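You operate a simulated robot arm through the tools that you are given. There is no shell and no other tool. Be economical: measure what you need, move in short steps, check, and stop when the job is done.

You run a simulated robot arm. Do the job below in one go: nothing can be reset, and whatever is moved stays where it is left.

JOB
Take the white socket cap and leave it on the black cable coil on a card core.

Only the result counts: the job must be done as asked and must still hold three seconds after the hand-in. Knocking over, shifting, dropping, spilling or breaking anything else fails it. A push-on lid holds only when it is set on centred and level and pressed home; a screw cap is set on level and turned clockwise until tight.

ROBOT AND FRAMES
A 7-joint arm with a two-finger parallel gripper, fixed in place. Base frame: the origin is at the foot of the arm, x ahead of it, y to its left, z up; the work surface is at about z = 0. Units: mm, degrees, N and s.
With the tool pointing down near the work surface it reaches from about 240 to 620 mm from the base axis. Its first joint turns from -66.0 to 66.0 degrees. Payload 2.6 kg.
Tool frame: the origin (TCP) lies between the finger pads and is the grasp point; the fingertips stand 30 mm ahead of it; z points along the fingers, y is the line along which they close. Largest opening 94 mm; finger width 28, thickness 10; the body of the gripper, 50 by 96 mm, starts 55 mm behind the TCP.
Orientation is told as [roll, pitch, yaw] about the base's x, y, z axes, in that order, counted from this pose: with the fingers straight down and closing along the base's y, the tool's x points along the base's -x, its y along +y and its z along -z.

CONTROLS
- The arm moves only by the tool move_arm. Its argument "commands" is a list of rows, each a list of 7 numbers: the shift along the tool's x, y, z in units of 400 mm (1.0 is 400 mm), then the turn, a rotation vector about the tool's x, y, z in units of 90 degrees (1.0 is 90 degrees), then the gripper command, from -1 (shut) to 1 (fully open), values between in proportion. In form: [[dx, dy, dz, wx, wy, wz, hand], ...]. A call has 1 to 8 rows; each row is the pose to reach, as a shift and turn from the pose commanded when the call began, along the tool's axes at that moment. A call with a number of a shift or a turn outside -1 to 1 is refused whole. Each row takes 0.2 s and may step no farther than 50 mm and 8.6 degrees from the row before; otherwise, or with a gripper value out of range, the whole call is refused. A pose out of reach is approached as far as the arm can. The call stops where the force on the tool passes 40 N (or 10 N more than at its start, if that is more) or the arm is blocked; 0.2 s more then pass. The fingers move at their own pace (about 72 mm/s each) and stop on an object; they squeeze with about 40 N. The grip force told is the motor's: it shows also when the fingers shut on nothing. Time passes only in rows, and 0.2 s behind the last, so rows that repeat a pose let the fingers close. It gives the time, the measured TCP pose, the force on the tool (base axes), the opening and the grip force at its end, in the units of the frame above (readings bear some noise).
- Cameras (640 x 400 px; columns grow to the right, rows downward): "scene" is fixed at [8, 416.6, 567.9]; the picture's right is [-0.94, -0.34, 0.00], its down [-0.18, 0.51, -0.84] and it looks along [0.28, -0.79, -0.54] (base axes); focal length 331 px, centre (320, 200). "wrist" rides on the gripper at [-37, 0, -58] in the tool frame; the picture's right is [0.00, -1.00, 0.00], its down [0.97, 0.00, -0.24] and it looks along [0.24, 0.00, 0.97] (tool axes); focal length 218 px, centre (320, 200). There is no depth. A picture from a camera that has moved, and an enlarged one, comes with that camera's place and axes in the base frame and with its lens.
- capture(camera): a new picture of that camera. No time passes.
- close_up(camera, box): a new picture of the part [left, top, right, bottom] of that camera's present view, enlarged. No time passes.
- close_job(): hands the job in; it is judged then, once.

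Go step by step. Nothing tells you positions but the pictures and the camera data: compare them with the known pose of the tool, close in by small moves and look again before you grip or let go. The budget is 90 turns and 46 pictures, counting those below and the enlarged ones. Unless the task says otherwise, let go and move clear before handing in, and close with one line.

The tools are called after ">>>" as a command line: name --pt "numbers of a row" for each row, then --argument value for the rest, lists and objects as JSON in quotes. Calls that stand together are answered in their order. move_arm: Moves the arm, as the interface text tells. Its arguments: {"type":"object","properties":{"commands":{"type":"array","items":{"type":"array","items":{"type":"number"}}}},"required":["commands"]} The other tools are called the same way: capture (camera) takes a picture; close_up (camera, box) takes an enlarged picture of a part of a camera's view; close_job () hands the job in.

At the start:

```text
time_s: 0.0
ee_pos: [384.1, -266.6, 225.8]
tcp_rot: [0.0, 0.0, 0.0]
force: [-0.5, -0.7, -0.2]
finger_gap: 94.1
grip_force: 0.1
```

scene: 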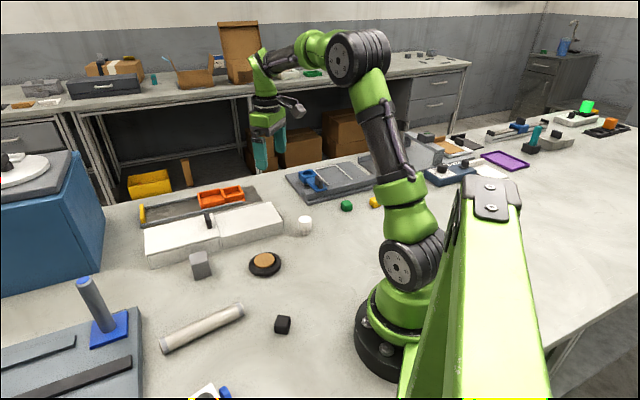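
wrist: 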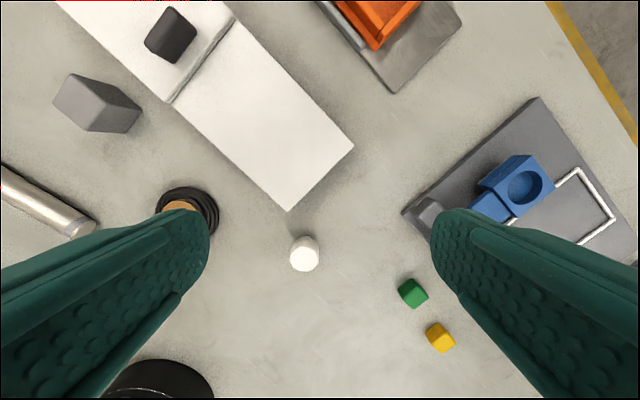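

The white cap looks to be near (285,-246) and the coil near (330,-92). I'll take close-ups to get their shapes.

>>> close_up --camera "scene" --box '[230, 200, 330, 290]'

>>> close_up --camera "wrist" --box '[260, 210, 350, 290]'

```text
4.44 times, centred on (280, 245) of scene
camera zoom: at [8.0, 416.6, 567.9], right [-0.94, -0.34, 0.0], down [-0.18, 0.51, -0.84], along [0.28, -0.79, -0.54], focal length 1470 px, centre (498, 0)
```

zoom: 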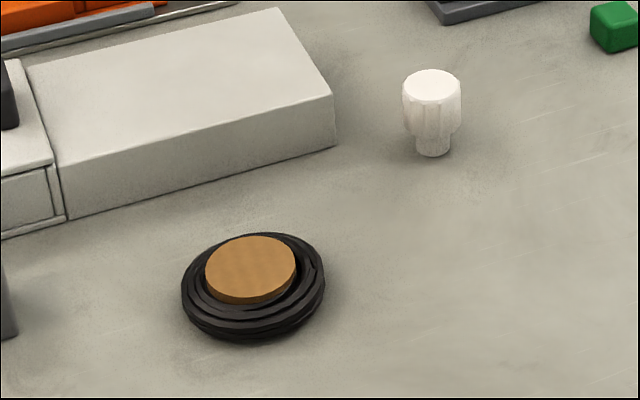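

```text
5.00 times, centred on (305, 250) of wrist
camera zoom: at [421.6, -267.5, 284.5], right [0.0, -1.0, 0.0], down [-0.97, 0.0, 0.24], along [-0.24, 0.0, -0.97], focal length 1091 px, centre (395, -50)
```

zoom: 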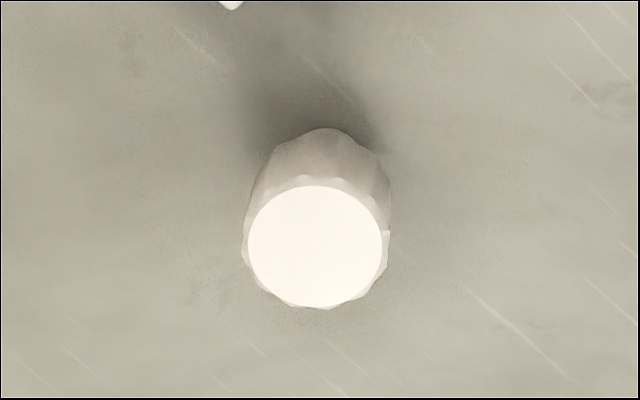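

The cap is a knob about 36 mm wide standing at about (286.5,-247), with its top near z=43. I'll move above it with the hand open and look again.

>>> move_arm --pt "0.061 0.012 0.065 0 0 0 1" --pt "0.122 0.0245 0.13 0 0 0 1" --pt "0.183 0.037 0.195 0 0 0 1" --pt "0.244 0.049 0.2625 0 0 0 1" --pt "0.244 0.049 0.2625 0 0 0 1"

>>> capture --camera "wrist"

>>> close_up --camera "scene" --box '[230, 150, 390, 270]'

```text
time_s: 1.2
ee_pos: [287.0, -245.9, 119.6]
tcp_rot: [0.0, 0.0, -0.1]
force: [0.6, 0.2, 0.6]
finger_gap: 93.9
grip_force: 0.2
```

```text
41 pictures are left
camera wrist: at [323.7, -246.8, 178.1], right [0.0, -1.0, 0.0], down [-0.97, 0.0, 0.24], along [-0.24, 0.0, -0.97], focal length 218 px, centre (320, 200)
```

wrist: 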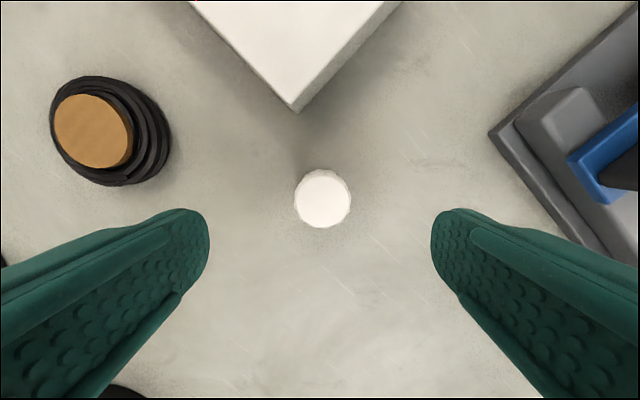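

```text
3.33 times, centred on (310, 210) of scene
camera zoom: at [7.9, 416.6, 567.9], right [-0.94, -0.34, 0.0], down [-0.18, 0.51, -0.84], along [0.28, -0.79, -0.54], focal length 1102 px, centre (353, 167)
```

zoom: 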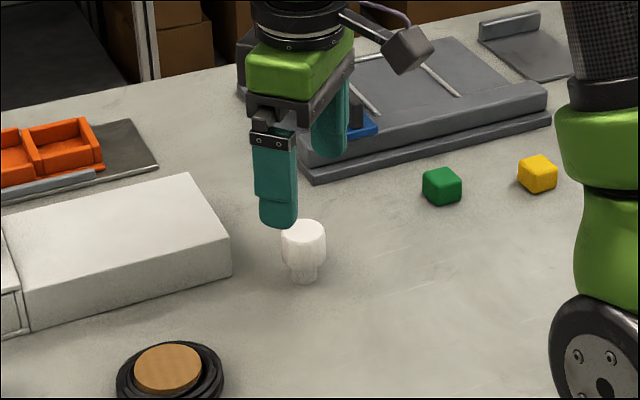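

The cap is centred to within about 1 to 3 mm. I'll go down to about z=39, which puts the fingertips near z=9, and then close on it.

>>> move_arm --pt "-0.0075 -0.0025 0.06 0 0 0 1" --pt "-0.0075 -0.0025 0.12 0 0 0 1" --pt "-0.0075 -0.0025 0.17 0 0 0 1" --pt "-0.0075 -0.0025 0.2 0 0 0 1" --pt "-0.0075 -0.0025 0.2 0 0 0 1"

>>> capture --camera "wrist"

>>> close_up --camera "scene" --box '[250, 170, 350, 250]'

```text
time_s: 2.4
ee_pos: [289.7, -246.2, 40.9]
tcp_rot: [-0.1, 0.0, 0.1]
force: [0.5, 0.4, -0.5]
finger_gap: 94.1
grip_force: 0.0
```

```text
39 pictures are left
camera wrist: at [326.6, -247.6, 99.2], right [0.0, -1.0, 0.0], down [-0.97, 0.0, 0.24], along [-0.24, 0.0, -0.97], focal length 218 px, centre (320, 200)
```

wrist: 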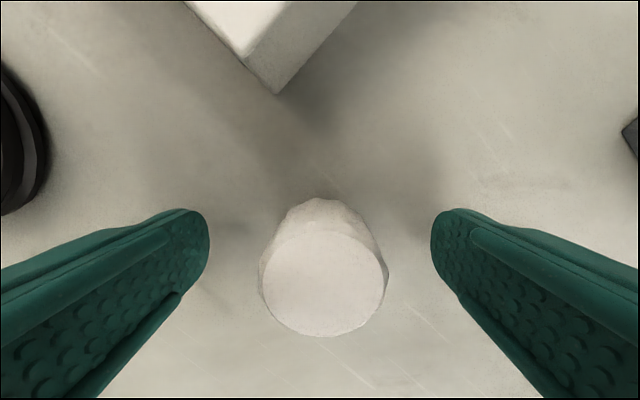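

```text
5.00 times, centred on (300, 210) of scene
camera zoom: at [8.0, 416.6, 567.9], right [-0.94, -0.34, 0.0], down [-0.18, 0.51, -0.84], along [0.28, -0.79, -0.54], focal length 1653 px, centre (420, 150)
```

zoom: 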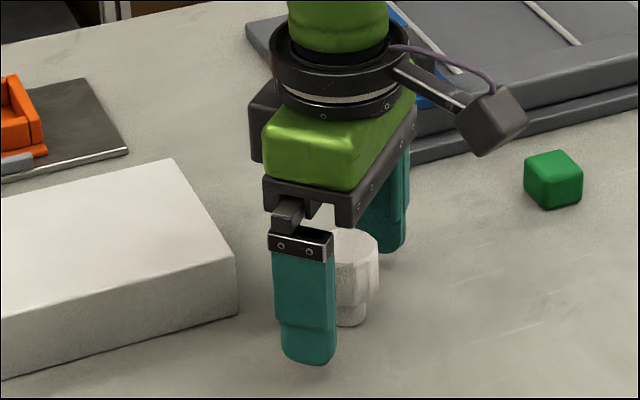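

The cap is about 2 mm behind the TCP. I'll correct that and close the fingers.

>>> move_arm --pt "0.005 -0.0025 0 0 0 0 1" --pt "0.005 -0.0025 0 0 0 0 0.3" --pt "0.005 -0.0025 0 0 0 0 -0.1" --pt "0.005 -0.0025 0 0 0 0 -0.4" --pt "0.005 -0.0025 0 0 0 0 -0.6" --pt "0.005 -0.0025 0 0 0 0 -0.6"

>>> capture --camera "wrist"

```text
time_s: 3.8
ee_pos: [286.6, -247.8, 41.2]
tcp_rot: [0.0, 0.1, 0.1]
force: [0.2, 1.6, -0.6]
finger_gap: 33.7
grip_force: 40.0
```

```text
37 pictures are left
camera wrist: at [325.0, -248.8, 99.9], right [0.0, -1.0, 0.0], down [-0.97, 0.0, 0.24], along [-0.24, 0.0, -0.97], focal length 218 px, centre (320, 200)
```

wrist: 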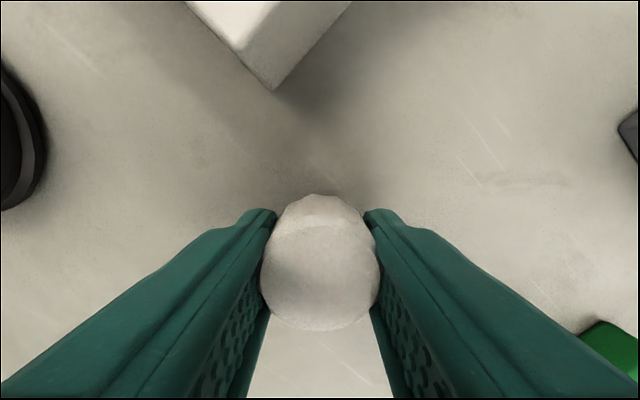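

The cap is gripped at 33.7 mm. I'll lift it to about z=120.

>>> move_arm --pt "0 0 -0.03 0 0 0 -0.6" --pt "0 0 -0.1 0 0 0 -0.6" --pt "0 0 -0.2 0 0 0 -0.6" --pt "0 0 -0.2 0 0 0 -0.6"

>>> capture --camera "wrist"

>>> close_up --camera "scene" --box '[230, 150, 350, 290]'

```text
time_s: 4.8
ee_pos: [288.0, -249.0, 120.9]
tcp_rot: [0.0, 0.1, -0.1]
force: [-0.4, 0.1, 0.1]
finger_gap: 33.5
grip_force: 40.2
```

```text
36 pictures are left
camera wrist: at [324.9, -249.9, 179.9], right [0.0, -1.0, 0.0], down [-0.97, 0.0, 0.24], along [-0.24, 0.0, -0.97], focal length 218 px, centre (320, 200)
```

wrist: 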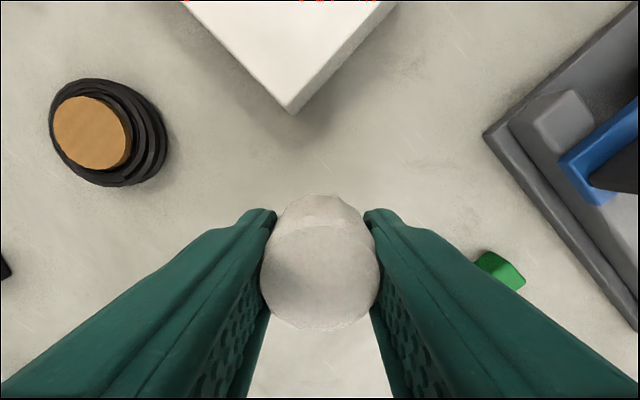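

```text
2.86 times, centred on (290, 220) of scene
camera zoom: at [7.9, 416.6, 567.9], right [-0.94, -0.34, 0.0], down [-0.18, 0.51, -0.84], along [0.28, -0.79, -0.54], focal length 945 px, centre (406, 143)
```

zoom: 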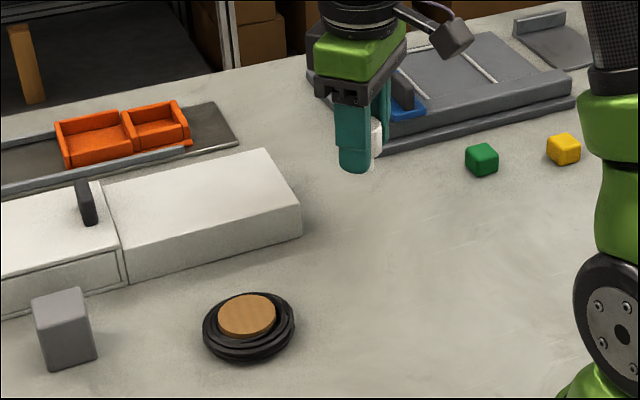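

The cap is held securely. I'll move sideways to bring the coil into view just ahead of the hand.

>>> move_arm --pt "0 0.1 0 0 0 0 -0.6" --pt "0 0.2 0 0 0 0 -0.6" --pt "0 0.3 0 0 0 0 -0.6" --pt "0 0.3975 0 0 0 0 -0.6" --pt "0 0.3975 0 0 0 0 -0.6"

>>> capture --camera "wrist"

```text
time_s: 6.0
ee_pos: [288.0, -89.0, 118.8]
tcp_rot: [0.0, 0.0, -0.1]
force: [-0.1, -0.6, 0.1]
finger_gap: 33.6
grip_force: 40.5
```

```text
34 pictures are left
camera wrist: at [325.4, -89.7, 178.8], right [0.0, -1.0, 0.0], down [-0.97, 0.0, 0.24], along [-0.24, 0.0, -0.97], focal length 218 px, centre (320, 200)
```

wrist: 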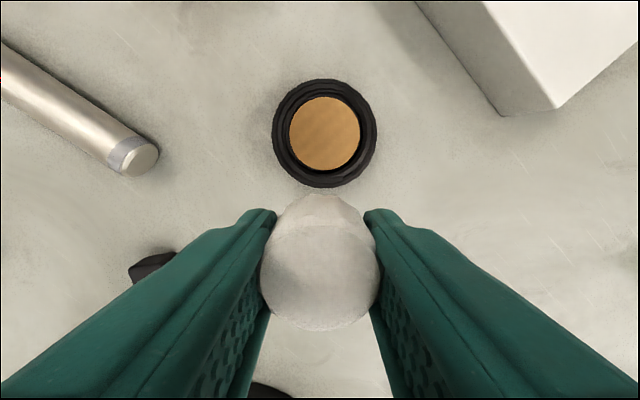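

The coil's core top is at about (333,-92.5) and z near 18, around 50 mm across. I'll move over it, lower partway and check alignment from the scene camera.

>>> move_arm --pt "-0.05 -0.006 0.0 0 0 0 -0.6" --pt "-0.1138 -0.006 0.0 0 0 0 -0.6" --pt "-0.1138 -0.006 0.05 0 0 0 -0.6" --pt "-0.1138 -0.006 0.1 0 0 0 -0.6" --pt "-0.1138 -0.006 0.1 0 0 0 -0.6"

>>> capture --camera "wrist"

>>> close_up --camera "scene" --box '[215, 200, 315, 290]'

```text
time_s: 7.2
ee_pos: [333.1, -91.0, 81.2]
tcp_rot: [0.0, 0.1, 0.0]
force: [1.2, -0.2, 0.0]
finger_gap: 33.5
grip_force: 40.6
```

```text
33 pictures are left
camera wrist: at [369.8, -92.4, 140.0], right [0.0, -1.0, 0.0], down [-0.97, 0.0, 0.24], along [-0.24, 0.0, -0.97], focal length 218 px, centre (320, 200)
```

wrist: 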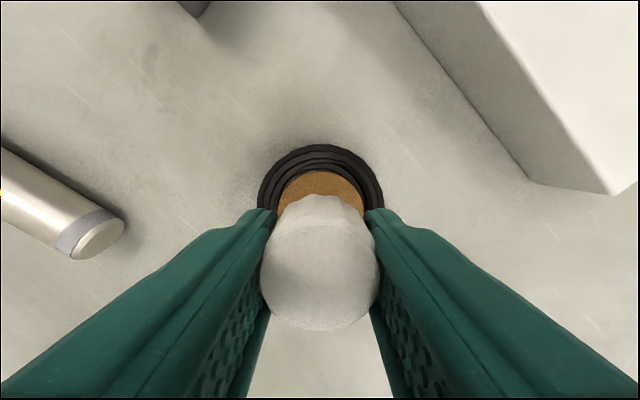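

```text
4.44 times, centred on (265, 245) of scene
camera zoom: at [8.0, 416.6, 567.9], right [-0.94, -0.34, 0.0], down [-0.18, 0.51, -0.84], along [0.28, -0.79, -0.54], focal length 1470 px, centre (564, 0)
```

zoom: 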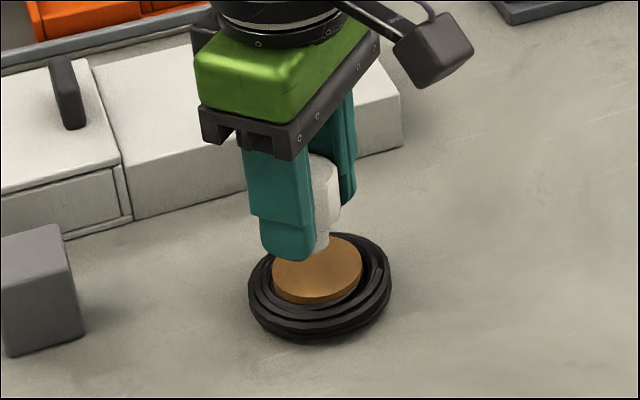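

The cap and core line up to within about 2 mm. I'll lower it to just above where I expect contact.

>>> move_arm --pt "0.004 0 0.015 0 0 0 -0.6" --pt "0.004 0 0.03 0 0 0 -0.6" --pt "0.004 0 0.04 0 0 0 -0.6" --pt "0.004 0 0.045 0 0 0 -0.6" --pt "0.004 0 0.045 0 0 0 -0.6"

>>> close_up --camera "scene" --box '[240, 225, 300, 285]'

```text
time_s: 8.4
ee_pos: [334.0, -92.8, 65.2]
tcp_rot: [-0.1, -0.4, 0.0]
force: [-1.3, 3.5, 37.3]
finger_gap: 33.1
grip_force: 39.8
```

```text
6.67 times, centred on (270, 255) of scene
camera zoom: at [7.8, 416.6, 567.9], right [-0.94, -0.34, 0.0], down [-0.18, 0.51, -0.84], along [0.28, -0.79, -0.54], focal length 2204 px, centre (653, -167)
```

zoom: 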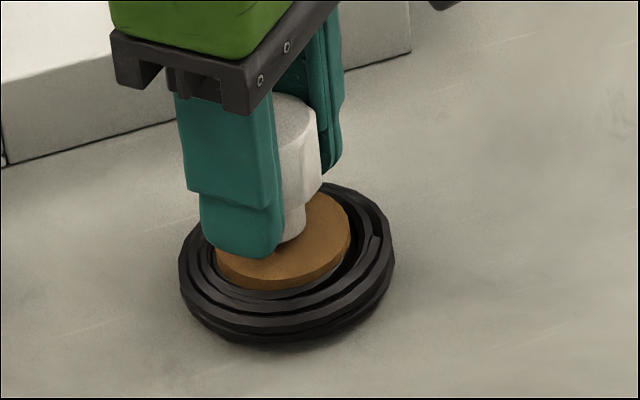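

It has already touched, at 37 N, so the core top is nearer z=25. I'll ease the push before letting go.

>>> move_arm --pt "0 0 -0.003 0 0 0 -0.6" --pt "0 0 -0.006 0 0 0 -0.6" --pt "0 0 -0.006 0 0 0 -0.6"

>>> close_up --camera "scene" --box '[240, 225, 300, 285]'

>>> capture --camera "wrist"

```text
time_s: 9.2
ee_pos: [332.4, -93.6, 65.2]
tcp_rot: [0.1, -0.1, 0.0]
force: [9.9, -0.2, 12.5]
finger_gap: 33.4
grip_force: 39.6
```

```text
6.67 times, centred on (270, 255) of scene
camera zoom: at [7.9, 416.6, 567.9], right [-0.94, -0.34, 0.0], down [-0.18, 0.51, -0.84], along [0.28, -0.79, -0.54], focal length 2204 px, centre (653, -167)
```

zoom: 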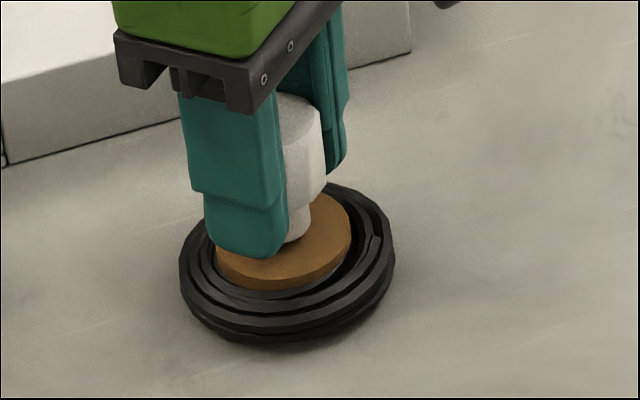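

```text
29 pictures are left
camera wrist: at [369.3, -93.3, 124.1], right [0.0, -1.0, 0.0], down [-0.97, 0.0, 0.24], along [-0.24, 0.0, -0.97], focal length 218 px, centre (320, 200)
```

wrist: 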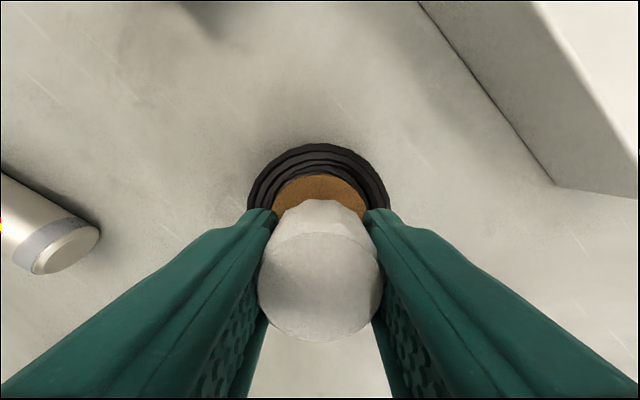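

There is still a light push of 12 N. I'll ease it a little more so nothing springs on release.

>>> move_arm --pt "-0.001 0 -0.0015 0 0 0 -0.6" --pt "-0.002 0 -0.002 0 0 0 -0.6" --pt "-0.002 0 -0.002 0 0 0 -0.6"

```text
time_s: 10.0
ee_pos: [330.9, -92.0, 66.6]
tcp_rot: [0.0, 0.2, -0.1]
force: [-0.8, -1.7, 5.3]
finger_gap: 33.4
grip_force: 40.4
```

The force is now about 5 N, so I'll open the fingers gradually.

>>> move_arm --pt "0 0 0 0 0 0 -0.25" --pt "0 0 0 0 0 0 -0.18" --pt "0 0 0 0 0 0 0.0" --pt "0 0 0 0 0 0 0.4" --pt "0 0 0 0 0 0 0.4"

>>> capture --camera "wrist"

>>> close_up --camera "scene" --box '[240, 225, 300, 285]'

```text
time_s: 11.2
ee_pos: [333.9, -92.4, 65.2]
tcp_rot: [-0.1, 0.0, 0.0]
force: [0.1, 0.8, -0.2]
finger_gap: 65.6
grip_force: 0.0
```

```text
28 pictures are left
camera wrist: at [369.8, -93.2, 124.8], right [0.0, -1.0, 0.0], down [-0.97, 0.0, 0.24], along [-0.24, 0.0, -0.97], focal length 218 px, centre (320, 200)
```

wrist: 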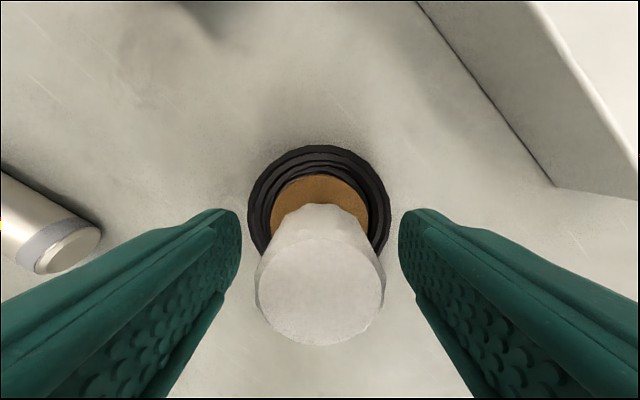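

```text
6.67 times, centred on (270, 255) of scene
camera zoom: at [8.0, 416.6, 567.9], right [-0.94, -0.34, 0.0], down [-0.18, 0.51, -0.84], along [0.28, -0.79, -0.54], focal length 2204 px, centre (653, -167)
```

zoom: 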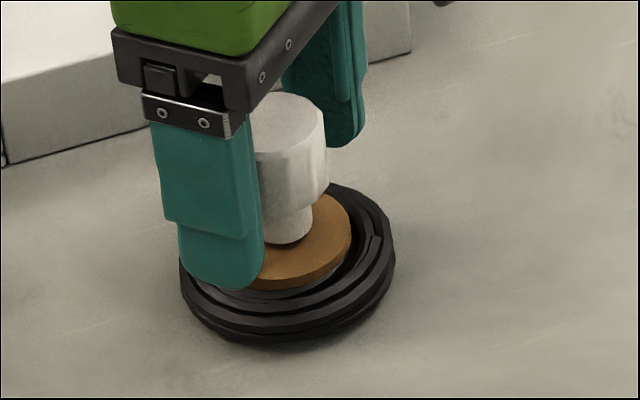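

The cap stands upright on the card core. I'll open the hand a bit wider and lift straight up.

>>> move_arm --pt "0 0 -0.02 0 0 0 0.6" --pt "0 0 -0.08 0 0 0 0.6" --pt "0 0 -0.18 0 0 0 0.6" --pt "0 0 -0.28 0 0 0 0.6" --pt "0 0 -0.28 0 0 0 0.6" --pt "0 0 -0.28 0 0 0 0.6"

>>> capture --camera "wrist"

>>> close_up --camera "scene" --box '[240, 225, 300, 285]'

```text
time_s: 12.6
ee_pos: [333.8, -91.7, 177.6]
tcp_rot: [0.0, 0.0, 0.1]
force: [-1.1, -0.3, -0.6]
finger_gap: 75.5
grip_force: 0.0
```

```text
26 pictures are left
camera wrist: at [371.4, -92.7, 236.7], right [0.0, -1.0, 0.0], down [-0.97, 0.0, 0.24], along [-0.24, 0.0, -0.97], focal length 218 px, centre (320, 200)
```

wrist: 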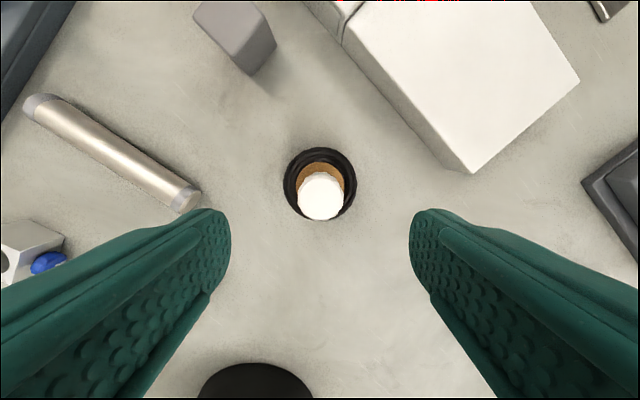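

```text
6.67 times, centred on (270, 255) of scene
camera zoom: at [7.9, 416.6, 567.9], right [-0.94, -0.34, 0.0], down [-0.18, 0.51, -0.84], along [0.28, -0.79, -0.54], focal length 2204 px, centre (653, -167)
```

zoom: 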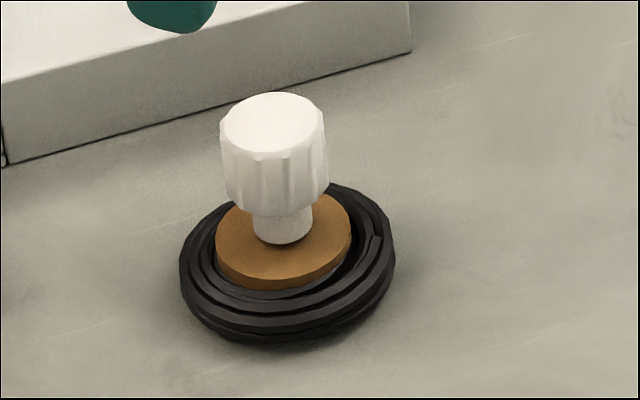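

The cap stands level and near the centre of the coil's core, and the hand is well clear, so I'm handing in.

>>> close_job

```text
The job is handed in.
```

The white socket cap is standing upright on the card core of the black cable coil, and I moved nothing else that I could see.
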